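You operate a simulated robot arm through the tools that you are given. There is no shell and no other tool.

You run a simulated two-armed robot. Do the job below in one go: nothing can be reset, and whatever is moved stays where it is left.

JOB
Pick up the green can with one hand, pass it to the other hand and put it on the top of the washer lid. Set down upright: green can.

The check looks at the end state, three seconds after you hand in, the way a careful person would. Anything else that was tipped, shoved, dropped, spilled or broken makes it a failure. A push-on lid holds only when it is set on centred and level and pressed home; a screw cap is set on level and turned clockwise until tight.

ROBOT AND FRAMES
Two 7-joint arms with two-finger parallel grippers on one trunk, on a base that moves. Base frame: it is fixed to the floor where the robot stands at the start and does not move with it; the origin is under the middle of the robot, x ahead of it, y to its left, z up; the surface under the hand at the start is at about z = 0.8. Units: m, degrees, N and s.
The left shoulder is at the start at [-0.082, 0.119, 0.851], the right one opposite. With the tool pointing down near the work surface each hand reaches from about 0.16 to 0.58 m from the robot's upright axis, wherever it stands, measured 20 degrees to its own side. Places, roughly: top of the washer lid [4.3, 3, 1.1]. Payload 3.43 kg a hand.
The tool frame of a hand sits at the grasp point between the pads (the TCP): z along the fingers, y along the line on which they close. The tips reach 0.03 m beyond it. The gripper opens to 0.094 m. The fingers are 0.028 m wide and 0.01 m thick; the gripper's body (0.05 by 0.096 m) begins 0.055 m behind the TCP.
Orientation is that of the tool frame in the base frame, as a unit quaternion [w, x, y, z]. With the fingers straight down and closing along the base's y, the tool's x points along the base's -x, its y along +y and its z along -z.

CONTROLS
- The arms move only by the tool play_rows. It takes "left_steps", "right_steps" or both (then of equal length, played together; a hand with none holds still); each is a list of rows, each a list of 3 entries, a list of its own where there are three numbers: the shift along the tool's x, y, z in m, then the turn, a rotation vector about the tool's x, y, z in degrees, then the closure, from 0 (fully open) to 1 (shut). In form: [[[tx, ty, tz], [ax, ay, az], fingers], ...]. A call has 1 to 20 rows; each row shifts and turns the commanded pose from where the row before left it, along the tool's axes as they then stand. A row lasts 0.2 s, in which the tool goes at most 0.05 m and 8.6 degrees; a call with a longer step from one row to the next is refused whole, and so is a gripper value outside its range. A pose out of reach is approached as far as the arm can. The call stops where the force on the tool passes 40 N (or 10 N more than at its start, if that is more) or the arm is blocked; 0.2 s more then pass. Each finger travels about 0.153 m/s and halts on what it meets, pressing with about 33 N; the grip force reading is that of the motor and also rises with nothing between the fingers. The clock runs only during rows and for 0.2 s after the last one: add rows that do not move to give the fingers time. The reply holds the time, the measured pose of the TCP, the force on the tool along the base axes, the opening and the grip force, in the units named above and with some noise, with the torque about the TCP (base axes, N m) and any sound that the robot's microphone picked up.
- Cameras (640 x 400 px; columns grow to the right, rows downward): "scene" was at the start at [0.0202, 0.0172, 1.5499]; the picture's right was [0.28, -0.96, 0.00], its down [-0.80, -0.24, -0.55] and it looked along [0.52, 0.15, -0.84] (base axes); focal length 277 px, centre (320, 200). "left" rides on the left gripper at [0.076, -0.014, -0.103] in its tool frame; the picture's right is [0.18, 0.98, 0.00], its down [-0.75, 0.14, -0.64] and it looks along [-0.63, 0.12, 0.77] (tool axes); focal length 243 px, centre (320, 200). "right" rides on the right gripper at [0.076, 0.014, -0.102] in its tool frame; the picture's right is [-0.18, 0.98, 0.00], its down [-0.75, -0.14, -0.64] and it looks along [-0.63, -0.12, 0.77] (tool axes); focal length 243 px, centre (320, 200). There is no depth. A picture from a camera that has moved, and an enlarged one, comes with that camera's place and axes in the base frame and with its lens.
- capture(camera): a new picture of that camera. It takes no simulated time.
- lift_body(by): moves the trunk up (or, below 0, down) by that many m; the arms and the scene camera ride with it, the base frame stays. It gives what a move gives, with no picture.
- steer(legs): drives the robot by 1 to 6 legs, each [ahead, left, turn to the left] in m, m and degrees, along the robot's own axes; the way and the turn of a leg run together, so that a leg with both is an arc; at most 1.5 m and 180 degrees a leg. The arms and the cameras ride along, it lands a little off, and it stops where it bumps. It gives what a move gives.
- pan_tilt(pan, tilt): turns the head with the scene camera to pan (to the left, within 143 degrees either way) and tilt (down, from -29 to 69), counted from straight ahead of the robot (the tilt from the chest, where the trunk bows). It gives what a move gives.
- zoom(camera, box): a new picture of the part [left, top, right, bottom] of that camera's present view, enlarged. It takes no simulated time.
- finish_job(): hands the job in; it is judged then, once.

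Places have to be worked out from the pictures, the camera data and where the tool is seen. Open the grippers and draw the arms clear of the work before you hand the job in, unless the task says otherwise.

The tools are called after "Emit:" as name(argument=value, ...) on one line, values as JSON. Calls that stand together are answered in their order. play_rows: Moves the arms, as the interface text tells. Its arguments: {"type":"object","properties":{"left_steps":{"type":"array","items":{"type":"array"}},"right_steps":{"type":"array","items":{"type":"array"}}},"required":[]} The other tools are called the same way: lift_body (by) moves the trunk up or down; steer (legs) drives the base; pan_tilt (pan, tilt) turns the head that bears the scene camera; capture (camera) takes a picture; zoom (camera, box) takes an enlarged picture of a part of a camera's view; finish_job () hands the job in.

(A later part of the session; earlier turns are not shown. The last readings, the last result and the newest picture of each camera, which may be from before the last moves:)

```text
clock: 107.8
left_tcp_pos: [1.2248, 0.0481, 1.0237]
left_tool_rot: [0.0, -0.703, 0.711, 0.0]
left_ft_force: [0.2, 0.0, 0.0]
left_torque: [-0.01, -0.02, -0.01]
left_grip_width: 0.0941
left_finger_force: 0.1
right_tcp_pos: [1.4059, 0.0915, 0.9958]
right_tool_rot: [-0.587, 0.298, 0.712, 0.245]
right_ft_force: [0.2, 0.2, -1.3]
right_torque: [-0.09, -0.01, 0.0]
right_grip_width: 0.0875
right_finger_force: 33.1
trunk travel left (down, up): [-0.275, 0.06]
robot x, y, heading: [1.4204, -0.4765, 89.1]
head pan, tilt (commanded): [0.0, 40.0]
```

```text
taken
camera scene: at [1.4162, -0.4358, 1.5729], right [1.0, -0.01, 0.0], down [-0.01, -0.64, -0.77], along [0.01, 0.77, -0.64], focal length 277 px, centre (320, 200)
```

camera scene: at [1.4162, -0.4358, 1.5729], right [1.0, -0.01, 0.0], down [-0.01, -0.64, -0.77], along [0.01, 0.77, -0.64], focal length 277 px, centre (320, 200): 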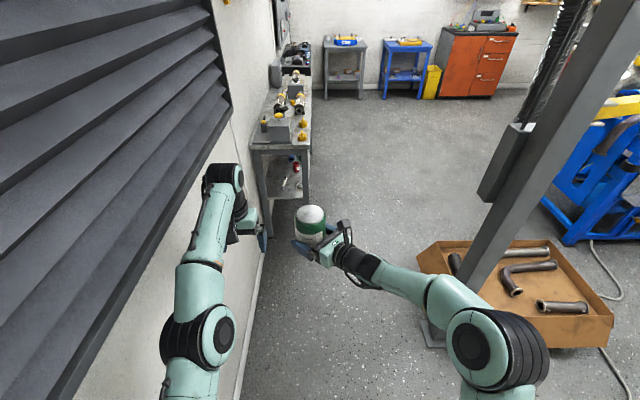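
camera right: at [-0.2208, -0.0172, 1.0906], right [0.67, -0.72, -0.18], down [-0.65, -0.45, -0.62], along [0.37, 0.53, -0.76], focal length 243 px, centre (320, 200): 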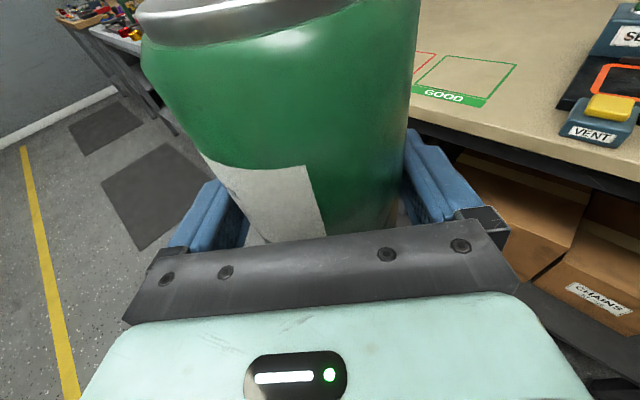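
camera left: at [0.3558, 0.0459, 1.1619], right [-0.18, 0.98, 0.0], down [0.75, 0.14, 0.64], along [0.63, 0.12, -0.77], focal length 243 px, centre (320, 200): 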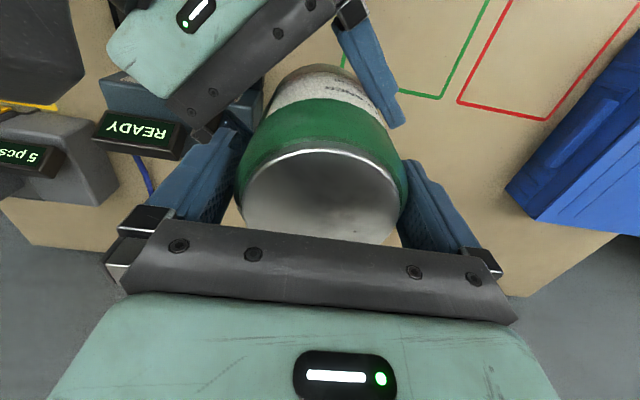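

Facing +y at (1.42, -0.477), with the side table beginning at y of about 1.0 on the left and the post on the right. I drive ahead 0.83 m, stopping short of the table with the left hand.

Emit:
steer(legs=[[0.5, 0, 0.9]])

Emit:
capture(camera="scene")

```text
clock: 110.8
left_tcp_pos: [1.2219, 0.5518, 1.0246]
left_tool_rot: [0.0, -0.707, 0.707, -0.001]
left_ft_force: [-0.1, 0.5, -0.5]
left_torque: [0.0, -0.03, 0.02]
left_grip_width: 0.0937
left_finger_force: 0.0
right_tcp_pos: [1.4009, 0.5975, 0.9939]
right_tool_rot: [-0.589, 0.294, 0.712, 0.243]
right_ft_force: [-0.4, -0.3, -0.5]
right_torque: [-0.03, -0.01, -0.01]
right_grip_width: 0.0871
right_finger_force: 33.0
trunk travel left (down, up): [-0.275, 0.06]
robot x, y, heading: [1.422, 0.0331, 89.8]
head pan, tilt (commanded): [0.0, 40.0]
```

```text
taken
camera scene: at [1.4194, 0.0711, 1.5729], right [1.0, 0.0, 0.0], down [0.0, -0.64, -0.77], along [0.0, 0.77, -0.64], focal length 277 px, centre (320, 200)
```

scene: 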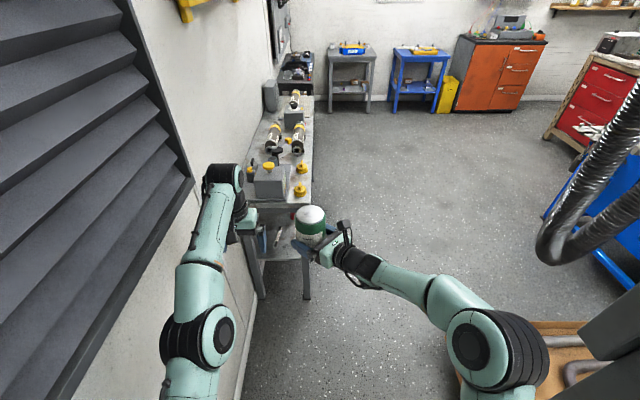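

I'm at (1.42, 0.03) with a good view ahead; a hose hangs down around (2.57, 0.87), and at the right edge is a red drawer unit near where the washer should be. I pan right to see the washer.

Emit:
pan_tilt(pan=-42, tilt=12)

Emit:
capture(camera="scene")

Emit:
zoom(camera="scene", box=[220, 100, 420, 250])

```text
clock: 111.8
left_tcp_pos: [1.223, 0.5514, 1.0244]
left_tool_rot: [-0.001, -0.706, 0.708, 0.0]
left_ft_force: [-0.2, 0.0, 0.4]
left_torque: [0.01, -0.02, -0.01]
left_grip_width: 0.0938
left_finger_force: 0.1
right_tcp_pos: [1.402, 0.5998, 0.9948]
right_tool_rot: [-0.589, 0.293, 0.713, 0.242]
right_ft_force: [0.0, -0.2, -0.3]
right_torque: [-0.04, -0.03, -0.01]
right_grip_width: 0.0874
right_finger_force: 33.0
trunk travel left (down, up): [-0.275, 0.06]
robot x, y, heading: [1.4229, 0.0353, 89.8]
head pan, tilt (commanded): [-42.0, 12.0]
```

```text
taken
camera scene: at [1.4817, 0.0551, 1.6174], right [0.74, -0.67, 0.0], down [-0.14, -0.16, -0.98], along [0.65, 0.73, -0.21], focal length 277 px, centre (320, 200)
```

scene: 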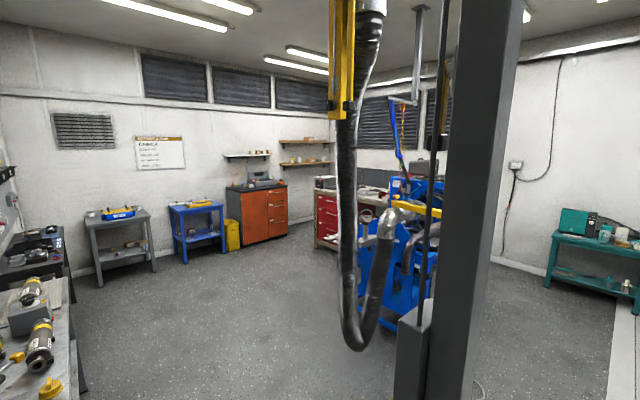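

```text
2.67 times, centred on (320, 175) of scene
camera zoom: at [1.4817, 0.0551, 1.6174], right [0.74, -0.67, 0.0], down [-0.14, -0.16, -0.98], along [0.65, 0.73, -0.21], focal length 739 px, centre (320, 267)
```

zoom: 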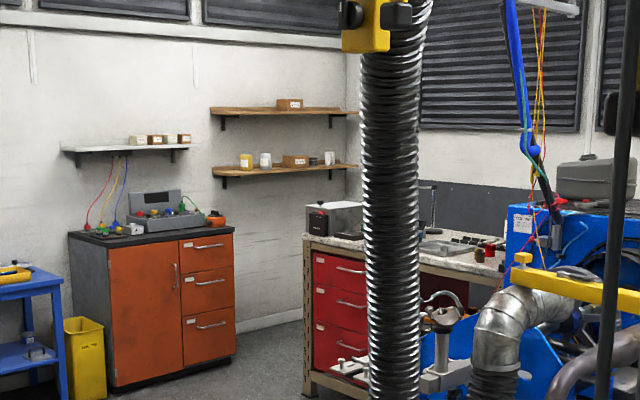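

The washer is the grey box on the north end of the bench with the red drawers: bench front edge at x about 4.175, washer around (4.3, 3.0), its top near z=1.1. I drive ahead to y of about 0.36, then turn right past the post.

Emit:
steer(legs=[[0.33, 0, 0]])

Emit:
pan_tilt(pan=-20, tilt=60)

Emit:
capture(camera="scene")

```text
clock: 114.0
left_tcp_pos: [1.2218, 0.8794, 1.024]
left_tool_rot: [0.0, -0.707, 0.707, 0.0]
left_ft_force: [0.2, -0.8, -0.4]
left_torque: [-0.01, -0.02, -0.01]
left_grip_width: 0.094
left_finger_force: 0.0
right_tcp_pos: [1.4014, 0.9273, 0.9941]
right_tool_rot: [-0.589, 0.294, 0.713, 0.242]
right_ft_force: [0.1, 0.6, 0.1]
right_torque: [-0.06, 0.03, 0.02]
right_grip_width: 0.0873
right_finger_force: 32.9
trunk travel left (down, up): [-0.275, 0.06]
robot x, y, heading: [1.4216, 0.3548, 89.8]
head pan, tilt (commanded): [-42.0, 12.0]
```

```text
clock: 115.2
left_tcp_pos: [1.2231, 0.8798, 1.0251]
left_tool_rot: [0.0, -0.707, 0.707, 0.0]
left_ft_force: [-1.1, -1.0, 0.6]
left_torque: [-0.01, -0.03, 0.0]
left_grip_width: 0.094
left_finger_force: 0.1
right_tcp_pos: [1.4017, 0.9267, 0.995]
right_tool_rot: [-0.589, 0.294, 0.713, 0.242]
right_ft_force: [-0.3, 0.1, 0.4]
right_torque: [-0.04, -0.05, -0.03]
right_grip_width: 0.0873
right_finger_force: 33.0
trunk travel left (down, up): [-0.275, 0.06]
robot x, y, heading: [1.4227, 0.36, 89.9]
head pan, tilt (commanded): [-20.0, 60.0]
```

```text
taken
camera scene: at [1.4425, 0.3768, 1.5463], right [0.94, -0.34, 0.0], down [-0.3, -0.81, -0.5], along [0.17, 0.47, -0.87], focal length 277 px, centre (320, 200)
```

scene: 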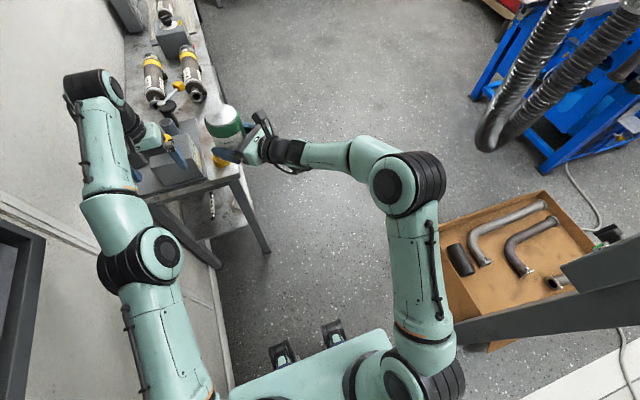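

The left hand is 7 cm short of the side table's front and above its items; the post is well clear of the right elbow. I turn right by 30 degrees on the spot.

Emit:
steer(legs=[[0, 0, -30]])

Emit:
capture(camera="scene")

```text
clock: 117.0
left_tcp_pos: [1.5066, 0.9103, 1.0251]
left_tool_rot: [0.0, -0.501, 0.865, 0.0]
left_ft_force: [0.4, -0.4, -0.4]
left_torque: [-0.02, 0.0, -0.01]
left_grip_width: 0.0935
left_finger_force: 0.0
right_tcp_pos: [1.6873, 0.8622, 0.9949]
right_tool_rot: [-0.507, 0.467, 0.613, 0.385]
right_ft_force: [0.3, -0.2, -0.1]
right_torque: [-0.04, -0.04, 0.02]
right_grip_width: 0.0874
right_finger_force: 33.2
trunk travel left (down, up): [-0.275, 0.06]
robot x, y, heading: [1.421, 0.3556, 59.8]
head pan, tilt (commanded): [-20.0, 60.0]
```

```text
taken
camera scene: at [1.449, 0.3629, 1.5462], right [0.64, -0.76, 0.0], down [-0.66, -0.56, -0.5], along [0.38, 0.32, -0.87], focal length 277 px, centre (320, 200)
```

scene: 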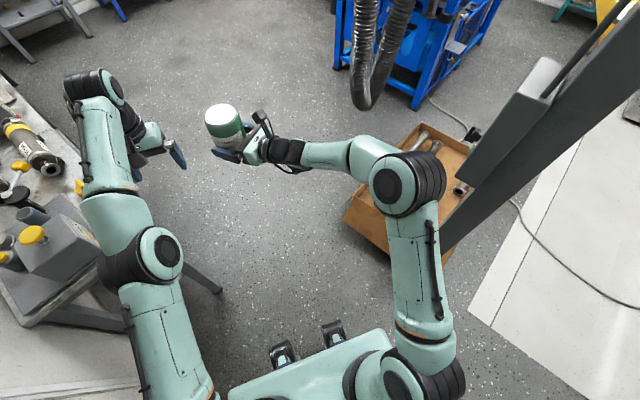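

All clear. I drive ahead along this heading, away from the side table and past the hanging hose, into the open middle of the room.

Emit:
steer(legs=[[0.65, 0, 0], [0.75, 0, 0]])

Emit:
pan_tilt(pan=-25, tilt=20)

Emit:
capture(camera="scene")

```text
clock: 124.3
left_tcp_pos: [2.2043, 2.1211, 1.0241]
left_tool_rot: [0.0, -0.5, 0.866, 0.0]
left_ft_force: [2.0, 0.3, -0.1]
left_torque: [0.01, 0.02, 0.01]
left_grip_width: 0.0943
left_finger_force: 0.1
right_tcp_pos: [2.3839, 2.0718, 0.9945]
right_tool_rot: [-0.506, 0.468, 0.613, 0.386]
right_ft_force: [-0.7, 0.1, -0.9]
right_torque: [-0.01, 0.01, 0.04]
right_grip_width: 0.0874
right_finger_force: 33.4
trunk travel left (down, up): [-0.275, 0.06]
robot x, y, heading: [2.1192, 1.5703, 60.0]
head pan, tilt (commanded): [-20.0, 60.0]
```

```text
clock: 125.4
left_tcp_pos: [2.2051, 2.1188, 1.0248]
left_tool_rot: [0.001, -0.5, 0.866, 0.0]
left_ft_force: [0.4, 0.2, 0.0]
left_torque: [-0.01, -0.02, 0.02]
left_grip_width: 0.0939
left_finger_force: 0.2
right_tcp_pos: [2.3861, 2.0707, 0.9943]
right_tool_rot: [-0.506, 0.469, 0.613, 0.386]
right_ft_force: [0.5, 0.9, -0.3]
right_torque: [-0.02, -0.02, -0.02]
right_grip_width: 0.0871
right_finger_force: 33.1
trunk travel left (down, up): [-0.275, 0.06]
robot x, y, heading: [2.1209, 1.5683, 60.0]
head pan, tilt (commanded): [-25.0, 20.0]
```

```text
taken
camera scene: at [2.1717, 1.5831, 1.6043], right [0.57, -0.82, 0.0], down [-0.28, -0.2, -0.94], along [0.77, 0.54, -0.34], focal length 277 px, centre (320, 200)
```

scene: 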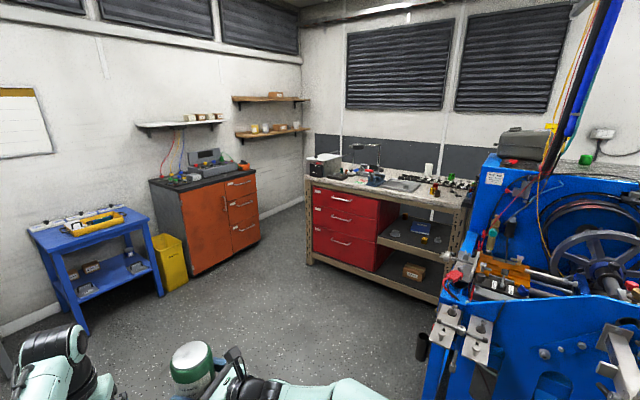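

The bench and the grey washer box on its left end are in plain view. I zoom in on the washer.

Emit:
zoom(camera="scene", box=[280, 120, 480, 245])

Emit:
zoom(camera="scene", box=[295, 135, 375, 195])

```text
3.20 times, centred on (380, 182) of scene
camera zoom: at [2.1717, 1.5831, 1.6043], right [0.57, -0.82, 0.0], down [-0.28, -0.2, -0.94], along [0.77, 0.54, -0.34], focal length 886 px, centre (128, 256)
```

zoom: 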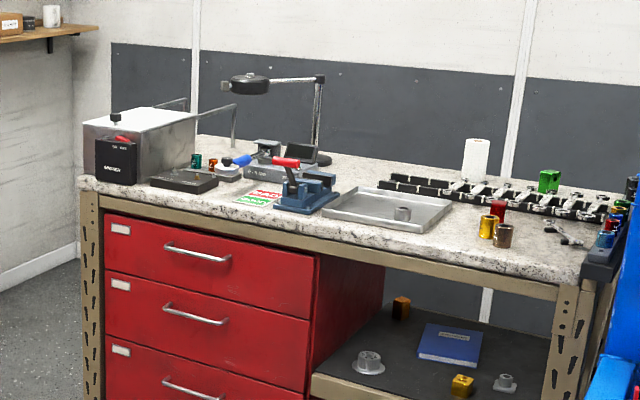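

```text
6.67 times, centred on (335, 165) of scene
camera zoom: at [2.1717, 1.5831, 1.6043], right [0.57, -0.82, 0.0], down [-0.28, -0.2, -0.94], along [0.77, 0.54, -0.34], focal length 1847 px, centre (220, 433)
```

zoom: 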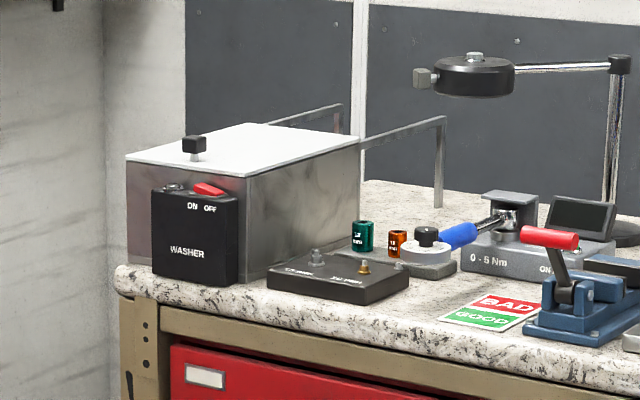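

The washer's lid is a flat level plate from x 4.13 to 4.43 and y 2.92 to 3.11, with a small knob near its front at about (4.20, 3.03); so the can should go behind the knob, near (4.33, 3.01). I drive to an open spot in front of the bench and turn to face it.

Emit:
steer(legs=[[0, 0, -9.5], [1.4, 0, 0], [0, 0, -50.5]])

Emit:
pan_tilt(pan=5, tilt=25)

Emit:
capture(camera="scene")

```text
clock: 135.3
left_tcp_pos: [3.5301, 2.863, 1.0237]
left_tool_rot: [0.0, -0.002, 1.0, 0.0]
left_ft_force: [-0.2, 0.1, -0.3]
left_torque: [0.02, 0.03, 0.02]
left_grip_width: 0.0941
left_finger_force: 0.0
right_tcp_pos: [3.5786, 2.6845, 0.9946]
right_tool_rot: [-0.248, 0.711, 0.3, 0.586]
right_ft_force: [0.7, 0.1, -0.2]
right_torque: [-0.07, 0.06, -0.02]
right_grip_width: 0.0873
right_finger_force: 33.1
trunk travel left (down, up): [-0.275, 0.06]
robot x, y, heading: [3.0119, 2.6599, 0.2]
head pan, tilt (commanded): [-25.0, 20.0]
```

```text
clock: 136.3
left_tcp_pos: [3.5308, 2.863, 1.0241]
left_tool_rot: [0.0, -0.003, 1.0, 0.0]
left_ft_force: [0.6, -1.2, -0.3]
left_torque: [0.02, -0.01, -0.02]
left_grip_width: 0.0941
left_finger_force: 0.2
right_tcp_pos: [3.5793, 2.6845, 0.9949]
right_tool_rot: [-0.248, 0.711, 0.3, 0.586]
right_ft_force: [-0.6, 0.3, -0.4]
right_torque: [-0.06, 0.04, 0.01]
right_grip_width: 0.0873
right_finger_force: 33.4
trunk travel left (down, up): [-0.275, 0.06]
robot x, y, heading: [3.0131, 2.6556, 0.4]
head pan, tilt (commanded): [5.0, 25.0]
```

```text
taken
camera scene: at [3.0575, 2.6648, 1.5963], right [0.09, -1.0, 0.0], down [-0.42, -0.04, -0.91], along [0.9, 0.08, -0.42], focal length 277 px, centre (320, 200)
```

scene: 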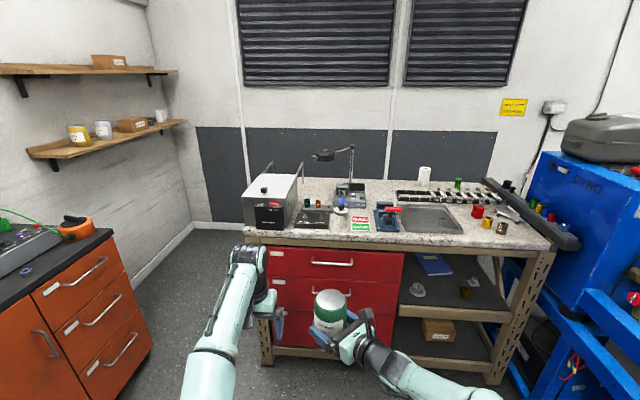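

Now I face the bench squarely. I zoom in on the washer to measure the lid again from this nearer place.

Emit:
zoom(camera="scene", box=[230, 140, 370, 240])

Emit:
zoom(camera="scene", box=[235, 155, 315, 235])

```text
4.00 times, centred on (300, 190) of scene
camera zoom: at [3.0575, 2.6648, 1.5963], right [0.09, -1.0, 0.0], down [-0.42, -0.04, -0.91], along [0.9, 0.08, -0.42], focal length 1108 px, centre (400, 240)
```

zoom: 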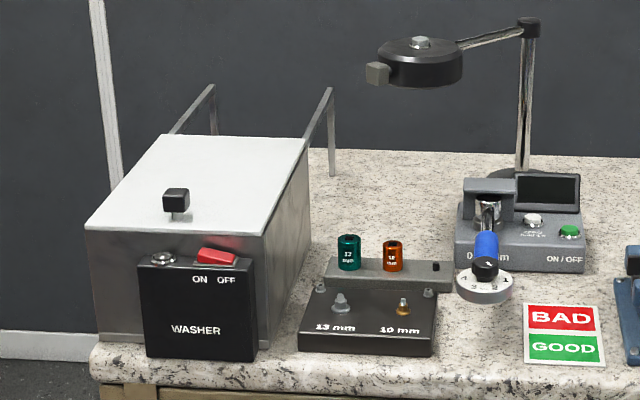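

```text
5.00 times, centred on (275, 195) of scene
camera zoom: at [3.0575, 2.6648, 1.5963], right [0.09, -1.0, 0.0], down [-0.42, -0.04, -0.91], along [0.9, 0.08, -0.42], focal length 1385 px, centre (545, 225)
```

zoom: 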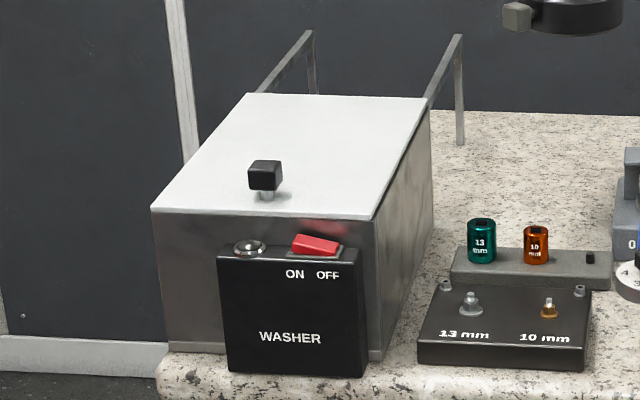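

The lid lies at x 4.118 to 4.422, y 2.912 to 3.109, z about 1.10; the knob stands at (4.15, 3.01), 3.5 cm high. I raise the trunk fully for a better working height.

Emit:
lift_body(by=0.06)

Emit:
play_rows(left_steps=[[[0.034, 0.017, -0.003], [0, 0, 0], 0], [[0.034, 0.017, -0.003], [0, 0, 0], 0], [[0.034, 0.017, -0.003], [0, 0, 0], 0], [[0.034, 0.017, -0.003], [0, 0, 0], 0], [[0.034, 0.017, -0.003], [0, 0, 0], 0], [[0.034, 0.017, -0.003], [0, 0, 0], 0], [[0, 0, 0], [0, 0, 0], 0]], right_steps=[[[0.0287, 0, -0.0055], [0, 0, 0], 1], [[0.0287, 0, -0.0055], [0, 0, 0], 1], [[0.0287, 0, -0.0055], [0, 0, 0], 1], [[0.0287, 0, -0.0055], [0, 0, 0], 1], [[0.0287, 0, -0.0055], [0, 0, 0], 1], [[0.0287, 0, -0.0055], [0, 0, 0], 1], [[0, 0, 0], [0, 0, 0], 1]])

Emit:
pan_tilt(pan=0, tilt=50)

Emit:
capture(camera="scene")

Emit:
capture(camera="right")

```text
clock: 137.3
left_tcp_pos: [3.5297, 2.8624, 1.0843]
left_tool_rot: [0.001, -0.003, 1.0, 0.0]
left_ft_force: [0.6, 0.4, 0.3]
left_torque: [-0.02, -0.01, -0.03]
left_grip_width: 0.0938
left_finger_force: 0.0
right_tcp_pos: [3.5783, 2.6828, 1.0537]
right_tool_rot: [-0.247, 0.711, 0.299, 0.587]
right_ft_force: [0.4, 0.6, -6.1]
right_torque: [-0.04, 0.01, -0.02]
right_grip_width: 0.0871
right_finger_force: 32.7
trunk travel left (down, up): [-0.335, 0.0]
robot x, y, heading: [3.0107, 2.6623, 0.5]
head pan, tilt (commanded): [5.0, 25.0]
```

```text
clock: 138.9
left_tcp_pos: [3.326, 2.9635, 1.1009]
left_tool_rot: [-0.001, -0.003, 1.0, 0.0]
left_ft_force: [0.0, 0.1, -0.2]
left_torque: [0.01, -0.01, 0.01]
left_grip_width: 0.0942
left_finger_force: 0.1
right_tcp_pos: [3.5799, 2.6839, 1.2292]
right_tool_rot: [-0.247, 0.711, 0.299, 0.586]
right_ft_force: [0.1, 0.6, -6.1]
right_torque: [-0.03, 0.04, 0.03]
right_grip_width: 0.0871
right_finger_force: 33.3
trunk travel left (down, up): [-0.335, 0.0]
robot x, y, heading: [3.0134, 2.6571, 0.3]
head pan, tilt (commanded): [5.0, 25.0]
```

```text
clock: 139.8
left_tcp_pos: [3.3271, 2.9641, 1.1022]
left_tool_rot: [0.0, -0.003, 1.0, 0.0]
left_ft_force: [-0.8, -0.5, -0.1]
left_torque: [-0.06, -0.02, 0.0]
left_grip_width: 0.0939
left_finger_force: 0.0
right_tcp_pos: [3.5796, 2.6845, 1.2287]
right_tool_rot: [-0.247, 0.711, 0.299, 0.586]
right_ft_force: [-0.1, 0.3, -5.3]
right_torque: [-0.03, -0.01, -0.02]
right_grip_width: 0.0872
right_finger_force: 33.2
trunk travel left (down, up): [-0.335, 0.0]
robot x, y, heading: [3.0138, 2.6561, 0.2]
head pan, tilt (commanded): [0.0, 50.0]
```

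```text
taken
camera scene: at [3.0419, 2.6568, 1.622], right [0.01, -1.0, 0.0], down [-0.77, 0.0, -0.64], along [0.64, 0.0, -0.77], focal length 277 px, centre (320, 200)
```

scene: 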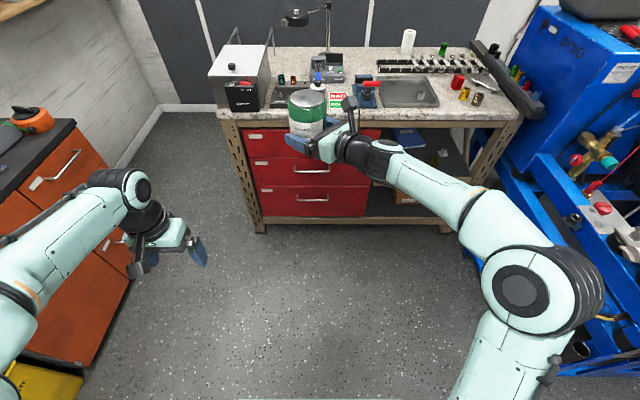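

```text
taken
camera right: at [3.5305, 2.6111, 1.3236], right [0.68, -0.71, -0.18], down [-0.64, -0.45, -0.62], along [0.36, 0.54, -0.77], focal length 243 px, centre (320, 200)
```

right: 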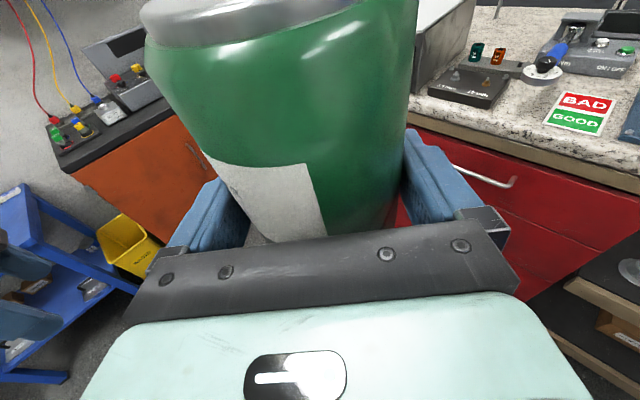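

The can is up at z=1.23 (bottom near 1.20) and the left arm is back out of the way. I drive sideways to line up with the washer, then most of the way forward.

Emit:
steer(legs=[[0, 0.32, -0.3], [0.5, 0, 0]])

Emit:
pan_tilt(pan=0, tilt=45)

Emit:
capture(camera="scene")

Emit:
capture(camera="right")

```text
clock: 145.7
left_tcp_pos: [3.8275, 3.2846, 1.1022]
left_tool_rot: [0.0, -0.001, 1.0, 0.0]
left_ft_force: [0.1, 1.1, -0.2]
left_torque: [0.0, 0.02, -0.04]
left_grip_width: 0.0938
left_finger_force: 0.2
right_tcp_pos: [4.079, 3.0045, 1.2303]
right_tool_rot: [-0.247, 0.712, 0.298, 0.586]
right_ft_force: [-0.4, -1.1, -5.5]
right_torque: [-0.04, 0.06, -0.03]
right_grip_width: 0.0873
right_finger_force: 33.2
trunk travel left (down, up): [-0.335, 0.0]
robot x, y, heading: [3.5127, 2.9805, 0.1]
head pan, tilt (commanded): [0.0, 50.0]
```

```text
clock: 146.4
left_tcp_pos: [3.8277, 3.2856, 1.1014]
left_tool_rot: [0.0, -0.001, 1.0, 0.0]
left_ft_force: [-0.6, 1.0, -0.9]
left_torque: [0.02, 0.0, 0.0]
left_grip_width: 0.094
left_finger_force: 0.0
right_tcp_pos: [4.0799, 3.0043, 1.2297]
right_tool_rot: [-0.246, 0.712, 0.297, 0.587]
right_ft_force: [-1.3, 0.3, -5.2]
right_torque: [0.0, 0.03, 0.0]
right_grip_width: 0.0872
right_finger_force: 33.3
trunk travel left (down, up): [-0.335, 0.0]
robot x, y, heading: [3.5132, 2.9787, 0.3]
head pan, tilt (commanded): [0.0, 45.0]
```

```text
taken
camera scene: at [3.5464, 2.9783, 1.6289], right [0.0, -1.0, 0.0], down [-0.71, 0.0, -0.71], along [0.71, 0.0, -0.71], focal length 277 px, centre (320, 200)
```

scene: 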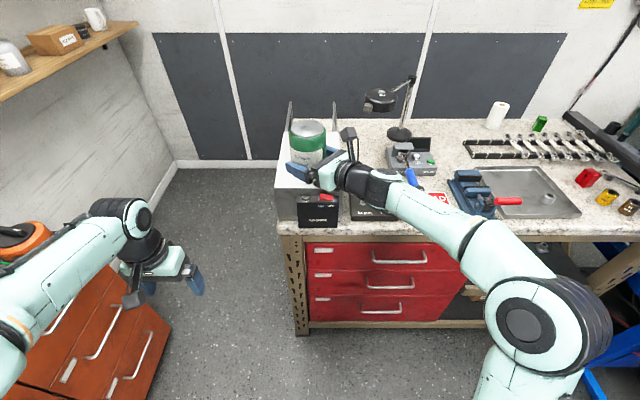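

```text
taken
camera right: at [4.0304, 2.9306, 1.3233], right [0.68, -0.71, -0.18], down [-0.64, -0.45, -0.62], along [0.36, 0.53, -0.77], focal length 243 px, centre (320, 200)
```

right: 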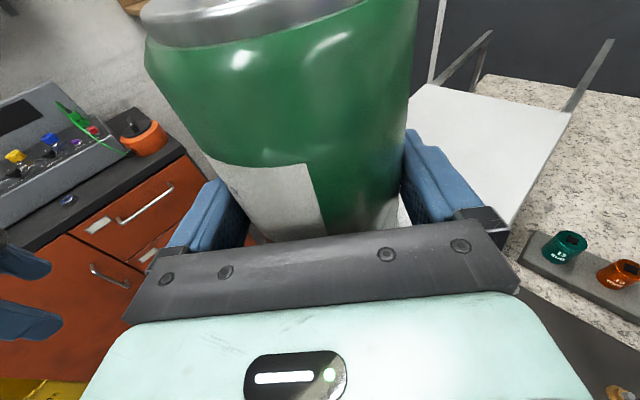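

The can is lined up with the lid (axis at about y=3.008). I go forward 0.215 m so that it comes over the free area behind the knob.

Emit:
steer(legs=[[0.215, 0, 0]])

Emit:
capture(camera="scene")

Emit:
zoom(camera="scene", box=[240, 60, 440, 240])

Emit:
capture(camera="right")

```text
clock: 148.1
left_tcp_pos: [4.0393, 3.286, 1.1009]
left_tool_rot: [-0.001, -0.002, 1.0, 0.001]
left_ft_force: [0.0, 0.2, 0.3]
left_torque: [0.06, -0.02, -0.02]
left_grip_width: 0.0939
left_finger_force: 0.0
right_tcp_pos: [4.2916, 3.0046, 1.2295]
right_tool_rot: [-0.247, 0.711, 0.299, 0.586]
right_ft_force: [-0.3, 0.1, -5.1]
right_torque: [-0.01, 0.07, 0.01]
right_grip_width: 0.0873
right_finger_force: 33.1
trunk travel left (down, up): [-0.335, 0.0]
robot x, y, heading: [3.7261, 2.9801, 0.1]
head pan, tilt (commanded): [0.0, 45.0]
```

```text
taken
camera scene: at [3.7585, 2.9787, 1.6287], right [0.0, -1.0, 0.0], down [-0.71, 0.0, -0.71], along [0.71, 0.0, -0.71], focal length 277 px, centre (320, 200)
```

scene: 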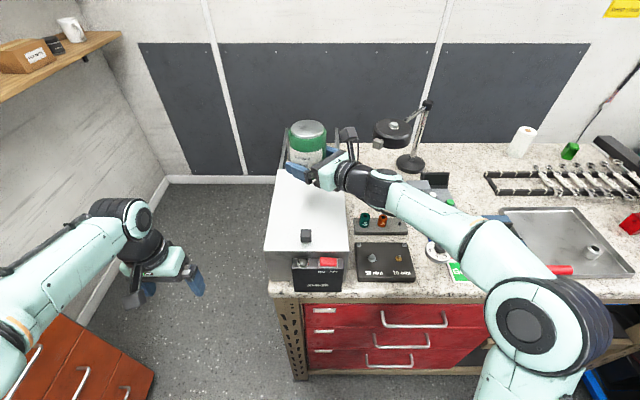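

```text
2.22 times, centred on (340, 150) of scene
camera zoom: at [3.7585, 2.9787, 1.6287], right [0.0, -1.0, 0.0], down [-0.71, 0.0, -0.71], along [0.71, 0.0, -0.71], focal length 616 px, centre (276, 311)
```

zoom: 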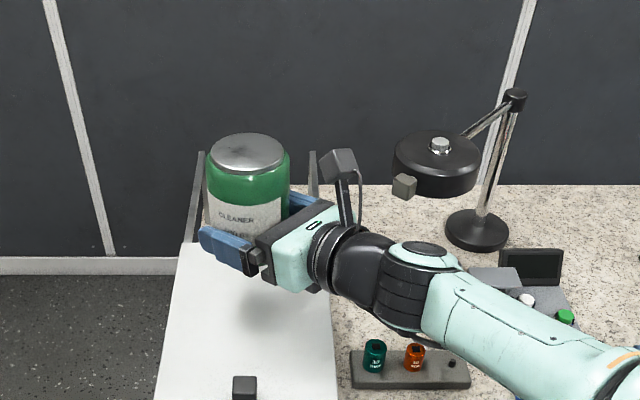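

```text
taken
camera right: at [4.2424, 2.9318, 1.3234], right [0.68, -0.71, -0.18], down [-0.64, -0.45, -0.62], along [0.36, 0.53, -0.77], focal length 243 px, centre (320, 200)
```

right: 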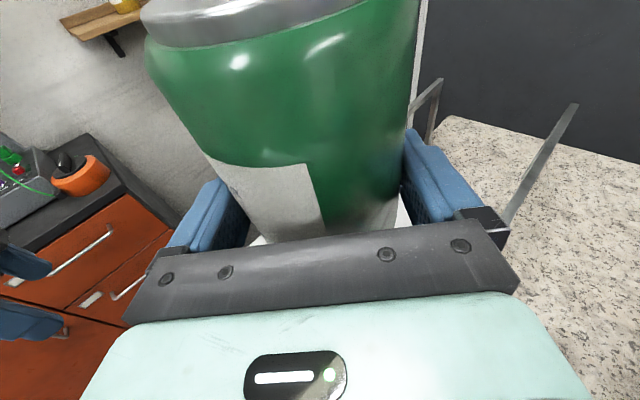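

The can now hangs over the lid at about (4.30, 3.007), well behind the knob and inside the lid's edges. Before lowering I check the right elbow against the bench edge from a second viewpoint.

Emit:
pan_tilt(pan=-75, tilt=45)

Emit:
capture(camera="scene")

Emit:
pan_tilt(pan=-20, tilt=45)

Emit:
capture(camera="scene")

```text
clock: 149.5
left_tcp_pos: [4.0394, 3.286, 1.102]
left_tool_rot: [0.001, -0.002, 1.0, -0.001]
left_ft_force: [-0.6, -0.6, 0.7]
left_torque: [0.02, 0.06, 0.04]
left_grip_width: 0.0939
left_finger_force: 0.0
right_tcp_pos: [4.2918, 3.0046, 1.23]
right_tool_rot: [-0.246, 0.712, 0.298, 0.586]
right_ft_force: [0.2, -0.6, -5.9]
right_torque: [-0.02, 0.0, 0.02]
right_grip_width: 0.0871
right_finger_force: 33.0
trunk travel left (down, up): [-0.335, 0.0]
robot x, y, heading: [3.7226, 2.9818, 0.2]
head pan, tilt (commanded): [-75.0, 45.0]
```

```text
taken
camera scene: at [3.699, 2.9, 1.6289], right [-0.97, -0.26, 0.0], down [-0.19, 0.68, -0.71], along [0.18, -0.68, -0.71], focal length 277 px, centre (320, 200)
```

scene: 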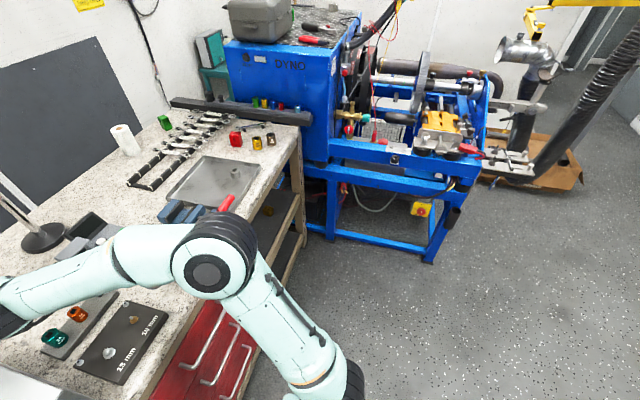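

```text
clock: 150.8
left_tcp_pos: [4.0411, 3.286, 1.1018]
left_tool_rot: [0.0, -0.002, 1.0, 0.0]
left_ft_force: [-0.2, 0.5, -1.2]
left_torque: [-0.01, 0.02, -0.02]
left_grip_width: 0.094
left_finger_force: 0.2
right_tcp_pos: [4.2931, 3.0043, 1.2299]
right_tool_rot: [-0.246, 0.711, 0.298, 0.587]
right_ft_force: [-0.4, -0.4, -4.8]
right_torque: [-0.01, 0.05, -0.03]
right_grip_width: 0.0875
right_finger_force: 32.8
trunk travel left (down, up): [-0.335, 0.0]
robot x, y, heading: [3.7255, 2.981, -0.1]
head pan, tilt (commanded): [-20.0, 45.0]
```

```text
taken
camera scene: at [3.7542, 2.9508, 1.6289], right [-0.34, -0.94, 0.0], down [-0.67, 0.24, -0.71], along [0.66, -0.24, -0.71], focal length 277 px, centre (320, 200)
```

scene: 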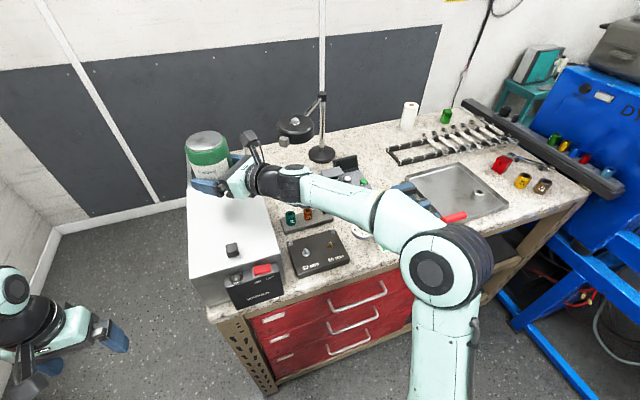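

Triangulating shows the elbow is high (about z=1.3) and far above the bench, so lowering is safe. I lower the can to about 1.5 cm above the lid.

Emit:
play_rows(right_steps=[[[-0.0121, 0, 0.0023], [0, 0, 0], 1], [[-0.0121, 0, 0.0023], [0, 0, 0], 1], [[-0.0121, 0, 0.0023], [0, 0, 0], 1], [[-0.0121, 0, 0.0023], [0, 0, 0], 1], [[-0.0121, 0, 0.0023], [0, 0, 0], 1], [[-0.0121, 0, 0.0023], [0, 0, 0], 1], [[-0.0121, 0, 0.0023], [0, 0, 0], 1], [[0, 0, 0], [0, 0, 0], 1]])

Emit:
pan_tilt(pan=0, tilt=35)

Emit:
zoom(camera="scene", box=[230, 120, 430, 280])

Emit:
capture(camera="left")

```text
clock: 152.6
left_tcp_pos: [4.0396, 3.2862, 1.1022]
left_tool_rot: [0.0, -0.002, 1.0, 0.0]
left_ft_force: [0.8, -1.0, -0.5]
left_torque: [0.0, -0.02, 0.01]
left_grip_width: 0.0939
left_finger_force: 0.1
right_tcp_pos: [4.291, 3.0056, 1.1432]
right_tool_rot: [-0.247, 0.711, 0.299, 0.586]
right_ft_force: [-0.1, -0.4, -5.8]
right_torque: [-0.05, 0.02, -0.03]
right_grip_width: 0.0875
right_finger_force: 32.9
trunk travel left (down, up): [-0.335, 0.0]
robot x, y, heading: [3.7242, 2.9806, 0.1]
head pan, tilt (commanded): [-20.0, 45.0]
```

```text
clock: 153.4
left_tcp_pos: [4.0401, 3.2857, 1.1005]
left_tool_rot: [0.0, -0.001, 1.0, 0.0]
left_ft_force: [0.0, 0.3, -0.1]
left_torque: [0.04, 0.03, 0.02]
left_grip_width: 0.0938
left_finger_force: 0.0
right_tcp_pos: [4.2921, 3.0055, 1.1423]
right_tool_rot: [-0.246, 0.712, 0.298, 0.586]
right_ft_force: [-0.1, 0.5, -5.3]
right_torque: [0.0, 0.06, 0.0]
right_grip_width: 0.0872
right_finger_force: 33.2
trunk travel left (down, up): [-0.335, 0.0]
robot x, y, heading: [3.7262, 2.9815, 0.3]
head pan, tilt (commanded): [0.0, 35.0]
```

```text
2.50 times, centred on (330, 200) of scene
camera zoom: at [3.7658, 2.9786, 1.6437], right [0.0, -1.0, 0.0], down [-0.57, 0.0, -0.82], along [0.82, 0.0, -0.57], focal length 693 px, centre (295, 200)
```

zoom: 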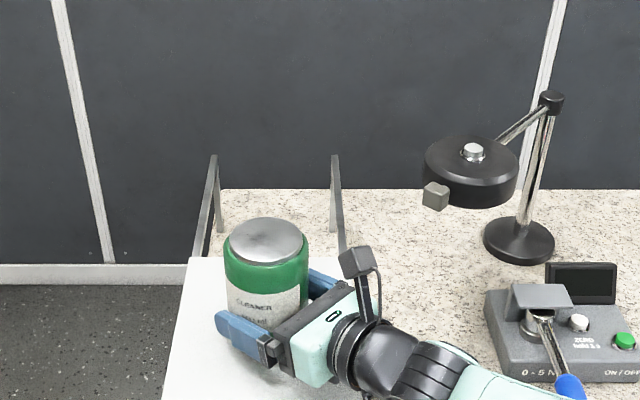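

```text
taken
camera left: at [3.9646, 3.2715, 1.2042], right [-0.19, 0.98, 0.0], down [0.75, 0.14, 0.64], along [0.63, 0.12, -0.77], focal length 243 px, centre (320, 200)
```

left: 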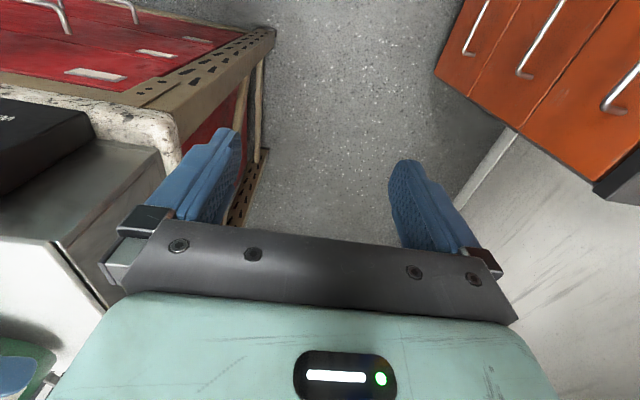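

The can is centred over the lid, behind the knob, at about (4.30, 3.007), with roughly 1.2 cm left to go. I lower it in small steps while watching the force.

Emit:
play_rows(right_steps=[[[-0.00196, 0, 0.00038], [0, 0, 0], 1], [[-0.00196, 0, 0.00038], [0, 0, 0], 1], [[-0.00196, 0, 0.00038], [0, 0, 0], 1], [[-0.00196, 0, 0.00038], [0, 0, 0], 1], [[0, 0, 0], [0, 0, 0], 1]])

Emit:
zoom(camera="scene", box=[270, 180, 350, 260])

```text
clock: 154.6
left_tcp_pos: [4.0406, 3.2865, 1.1026]
left_tool_rot: [0.0, -0.001, 1.0, 0.0]
left_ft_force: [-0.8, -0.4, 0.3]
left_torque: [0.01, -0.01, -0.01]
left_grip_width: 0.0939
left_finger_force: 0.0
right_tcp_pos: [4.2912, 3.0046, 1.1341]
right_tool_rot: [-0.247, 0.711, 0.299, 0.586]
right_ft_force: [0.6, 0.3, -6.0]
right_torque: [-0.02, 0.08, 0.02]
right_grip_width: 0.0868
right_finger_force: 32.9
trunk travel left (down, up): [-0.335, 0.0]
robot x, y, heading: [3.7273, 2.9852, 0.1]
head pan, tilt (commanded): [0.0, 35.0]
```

```text
5.00 times, centred on (310, 220) of scene
camera zoom: at [3.7658, 2.9787, 1.6437], right [0.0, -1.0, 0.0], down [-0.57, 0.0, -0.82], along [0.82, 0.0, -0.57], focal length 1385 px, centre (370, 100)
```

zoom: 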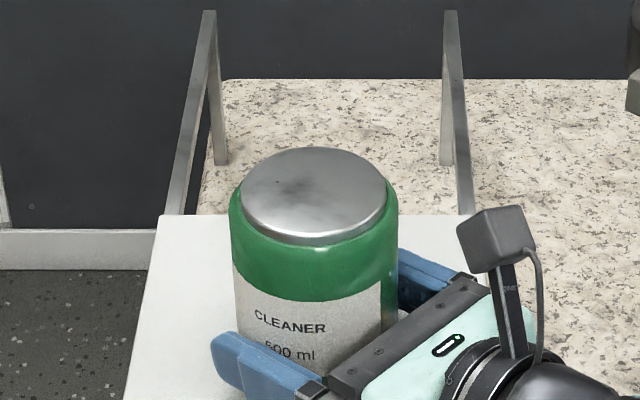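

No contact yet at TCP z=1.134. I zoom closer to see whether the can hangs truly upright.

Emit:
zoom(camera="scene", box=[284, 200, 334, 250])

Emit:
zoom(camera="right", box=[120, 0, 440, 250])

```text
8.00 times, centred on (309, 225) of scene
camera zoom: at [3.7658, 2.9787, 1.6437], right [0.0, -1.0, 0.0], down [-0.57, 0.0, -0.82], along [0.82, 0.0, -0.57], focal length 2216 px, centre (408, 0)
```

zoom: 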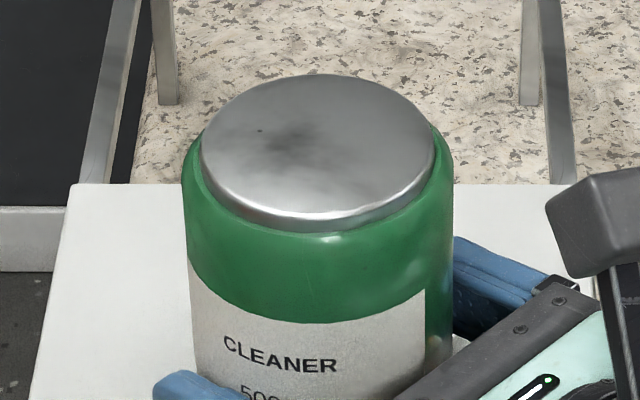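

```text
1.60 times, centred on (280, 125) of right
camera zoom: at [4.2424, 2.9318, 1.2292], right [0.68, -0.71, -0.18], down [-0.64, -0.45, -0.62], along [0.36, 0.53, -0.77], focal length 388 px, centre (384, 320)
```

zoom: 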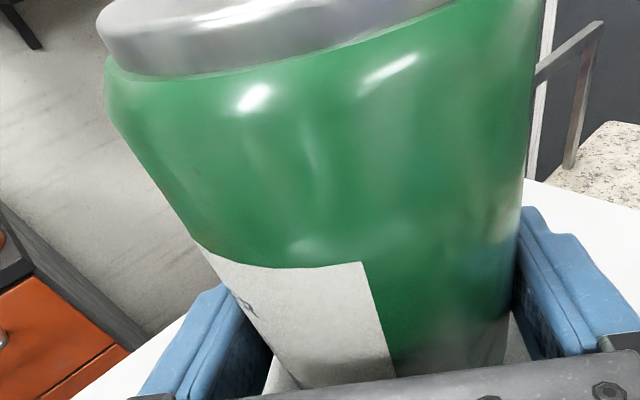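

Let me zoom further on the can's top to judge any lean more exactly.

Emit:
zoom(camera="scene", box=[290, 204, 330, 232])

Emit:
zoom(camera="left", box=[0, 200, 200, 400])

```text
14.29 times, centred on (310, 218) of scene
camera zoom: at [3.7658, 2.9787, 1.6437], right [0.0, -1.0, 0.0], down [-0.57, 0.0, -0.82], along [0.82, 0.0, -0.57], focal length 3958 px, centre (463, -57)
```

zoom: 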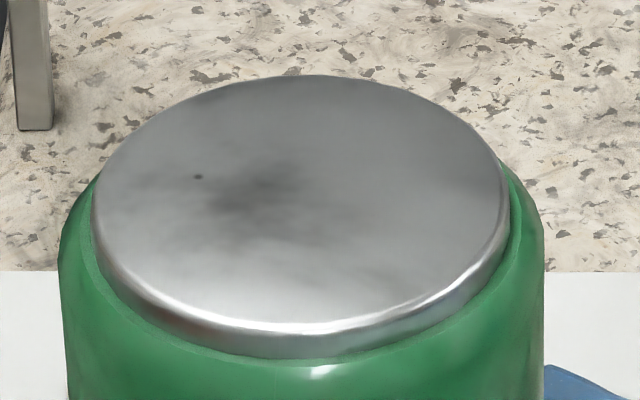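

```text
2.00 times, centred on (100, 300) of left
camera zoom: at [3.9646, 3.2715, 1.2041], right [-0.19, 0.98, 0.0], down [0.75, 0.14, 0.64], along [0.63, 0.12, -0.77], focal length 485 px, centre (760, 0)
```

zoom: 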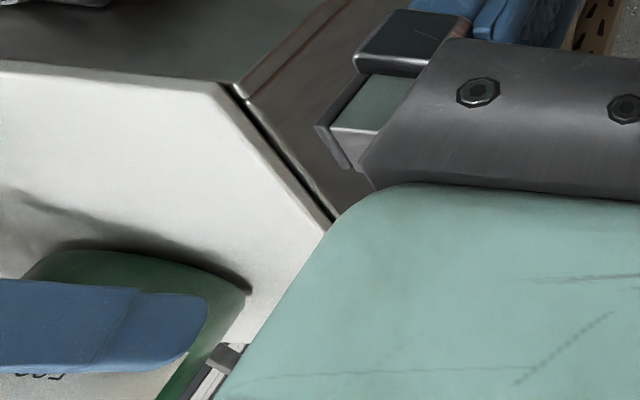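

The can leans by at most a degree or two, which will settle flat. I lower on in 1 mm steps until the lid takes some load.

Emit:
play_rows(right_steps=[[[-0.00098, 0, 0.00019], [0, 0, 0], 1], [[-0.00098, 0, 0.00019], [0, 0, 0], 1], [[-0.00098, 0, 0.00019], [0, 0, 0], 1], [[0, 0, 0], [0, 0, 0], 1]])

```text
clock: 155.6
left_tcp_pos: [4.0401, 3.2851, 1.1012]
left_tool_rot: [0.001, -0.002, 1.0, 0.0]
left_ft_force: [-0.4, 0.0, 1.2]
left_torque: [-0.04, 0.01, 0.0]
left_grip_width: 0.0942
left_finger_force: 0.0
right_tcp_pos: [4.2927, 3.0051, 1.133]
right_tool_rot: [-0.247, 0.71, 0.299, 0.588]
right_ft_force: [0.3, 0.2, 1.5]
right_torque: [-0.42, 0.41, 0.08]
right_grip_width: 0.0874
right_finger_force: 33.2
trunk travel left (down, up): [-0.335, 0.0]
robot x, y, heading: [3.7249, 2.9824, -0.1]
head pan, tilt (commanded): [0.0, 35.0]
```

Contact: the lid now carries about 7 N. I release gently, first opening the right fingers only a millimetre or so, so that the can settles flat between them.

Emit:
play_rows(right_steps=[[[0, 0, 0], [0, 0, 0], 0.075], [[0, 0, 0], [0, 0, 0], 0.065], [[0, 0, 0], [0, 0, 0], 0.055], [[0, 0, 0], [0, 0, 0], 0.055], [[0, 0, 0], [0, 0, 0], 0.055]])

Emit:
zoom(camera="scene", box=[270, 190, 350, 260])

Emit:
capture(camera="right")

```text
clock: 156.8
left_tcp_pos: [4.0402, 3.2857, 1.1015]
left_tool_rot: [0.002, -0.001, 1.0, 0.0]
left_ft_force: [0.9, 0.7, 0.2]
left_torque: [0.04, 0.0, 0.01]
left_grip_width: 0.0941
left_finger_force: 0.1
right_tcp_pos: [4.2919, 3.0042, 1.1333]
right_tool_rot: [-0.246, 0.71, 0.298, 0.588]
right_ft_force: [3.9, 0.1, 9.3]
right_torque: [-0.41, 0.37, 0.2]
right_grip_width: 0.0885
right_finger_force: 0.1
trunk travel left (down, up): [-0.335, 0.0]
robot x, y, heading: [3.723, 2.9772, -0.0]
head pan, tilt (commanded): [0.0, 35.0]
```

```text
5.71 times, centred on (310, 225) of scene
camera zoom: at [3.765, 2.9787, 1.6438], right [0.0, -1.0, 0.0], down [-0.57, 0.0, -0.82], along [0.82, 0.0, -0.57], focal length 1583 px, centre (377, 57)
```

zoom: 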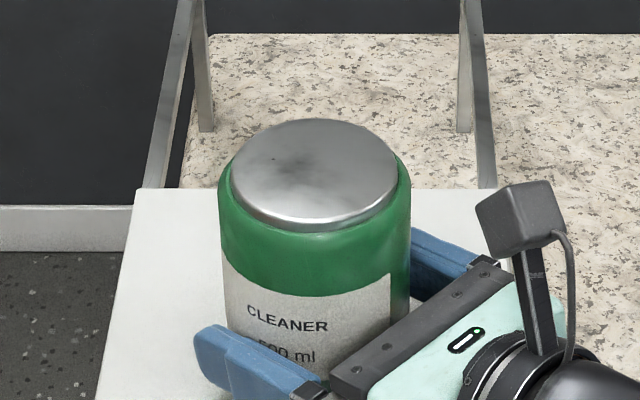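

```text
taken
camera right: at [4.2422, 2.9318, 1.2277], right [0.68, -0.71, -0.18], down [-0.64, -0.45, -0.62], along [0.36, 0.54, -0.76], focal length 243 px, centre (320, 200)
```

right: 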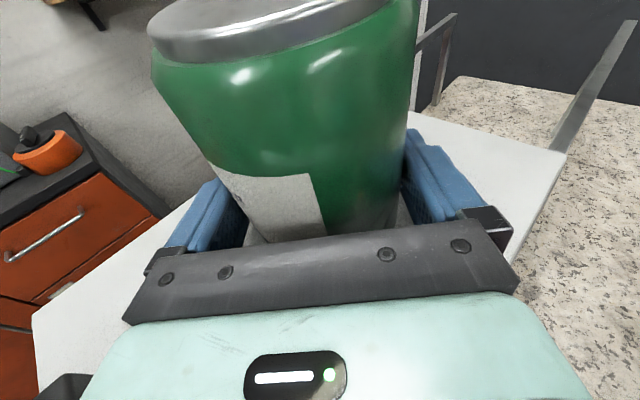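

The lid load now goes through the gripper's underside and the can has settled between the loosened fingers. I open fully, then look before withdrawing.

Emit:
play_rows(right_steps=[[[0, 0, 0], [0, 0, 0], 0.03], [[0, 0, 0], [0, 0, 0], 0], [[0, 0, 0], [0, 0, 0], 0], [[0.00196, 0, -0.00038], [0, 0, 0], 0], [[0, 0, 0], [0, 0, 0], 0]])

Emit:
zoom(camera="scene", box=[270, 190, 350, 260])

Emit:
capture(camera="right")

```text
clock: 158.0
left_tcp_pos: [4.0397, 3.286, 1.1015]
left_tool_rot: [0.0, -0.002, 1.0, 0.0]
left_ft_force: [0.1, -0.1, 0.3]
left_torque: [0.01, -0.01, -0.01]
left_grip_width: 0.0939
left_finger_force: 0.1
right_tcp_pos: [4.2916, 3.0059, 1.134]
right_tool_rot: [-0.247, 0.712, 0.3, 0.585]
right_ft_force: [2.7, 1.2, 4.9]
right_torque: [-0.26, 0.11, 0.17]
right_grip_width: 0.0942
right_finger_force: 0.1
trunk travel left (down, up): [-0.335, 0.0]
robot x, y, heading: [3.7261, 2.9769, 0.7]
head pan, tilt (commanded): [0.0, 35.0]
```

```text
5.71 times, centred on (310, 225) of scene
camera zoom: at [3.7652, 2.9789, 1.6437], right [0.0, -1.0, 0.0], down [-0.57, 0.0, -0.82], along [0.82, 0.0, -0.57], focal length 1583 px, centre (377, 57)
```

zoom: 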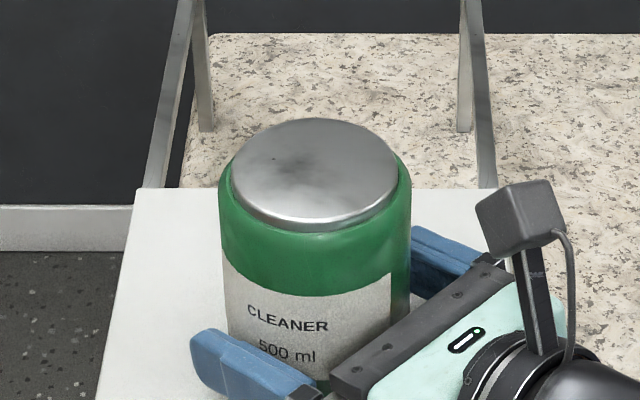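

```text
taken
camera right: at [4.2422, 2.932, 1.2278], right [0.68, -0.71, -0.18], down [-0.64, -0.45, -0.62], along [0.36, 0.53, -0.77], focal length 243 px, centre (320, 200)
```

right: 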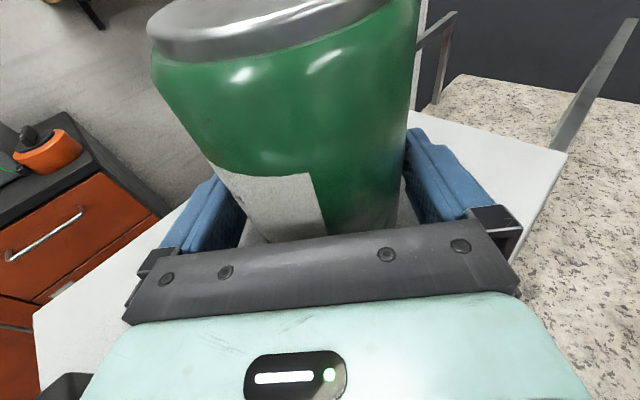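

The fingers are fully open and the can stays put, but the gripper's underside still rests on the lid with about 5 N. I raise the hand a few millimetres and check the forces.

Emit:
play_rows(right_steps=[[[0.00196, 0, -0.00038], [0, 0, 0], 0], [[0.00196, 0, -0.00038], [0, 0, 0], 0], [[0, 0, 0], [0, 0, 0], 0]])

Emit:
zoom(camera="scene", box=[270, 190, 350, 260])

Emit:
capture(camera="right")

```text
clock: 158.8
left_tcp_pos: [4.0399, 3.286, 1.1021]
left_tool_rot: [0.0, -0.002, 1.0, 0.0]
left_ft_force: [-0.1, 0.1, 0.4]
left_torque: [-0.02, 0.01, -0.02]
left_grip_width: 0.0941
left_finger_force: 0.0
right_tcp_pos: [4.2914, 3.0057, 1.1387]
right_tool_rot: [-0.246, 0.711, 0.297, 0.587]
right_ft_force: [-0.4, 0.2, -0.1]
right_torque: [0.02, 0.0, 0.02]
right_grip_width: 0.0939
right_finger_force: 0.0
trunk travel left (down, up): [-0.335, 0.0]
robot x, y, heading: [3.7219, 2.9833, 0.3]
head pan, tilt (commanded): [0.0, 35.0]
```

```text
5.71 times, centred on (310, 225) of scene
camera zoom: at [3.7653, 2.9787, 1.6437], right [0.0, -1.0, 0.0], down [-0.57, 0.0, -0.82], along [0.82, 0.0, -0.57], focal length 1583 px, centre (377, 57)
```

zoom: 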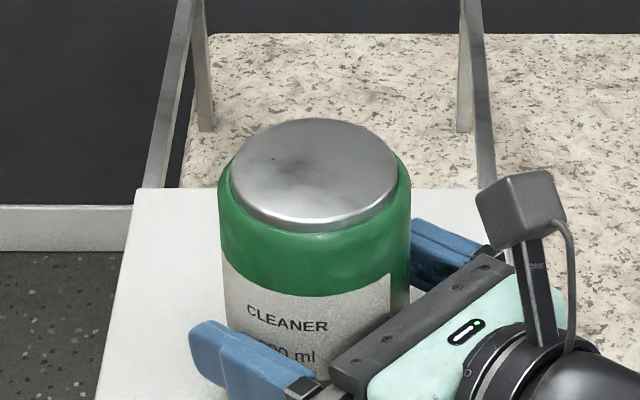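

```text
taken
camera right: at [4.2425, 2.9319, 1.2322], right [0.68, -0.71, -0.18], down [-0.64, -0.45, -0.62], along [0.36, 0.53, -0.77], focal length 243 px, centre (320, 200)
```

right: 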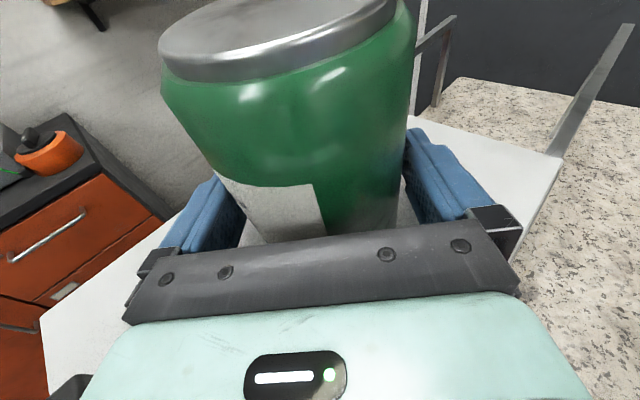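

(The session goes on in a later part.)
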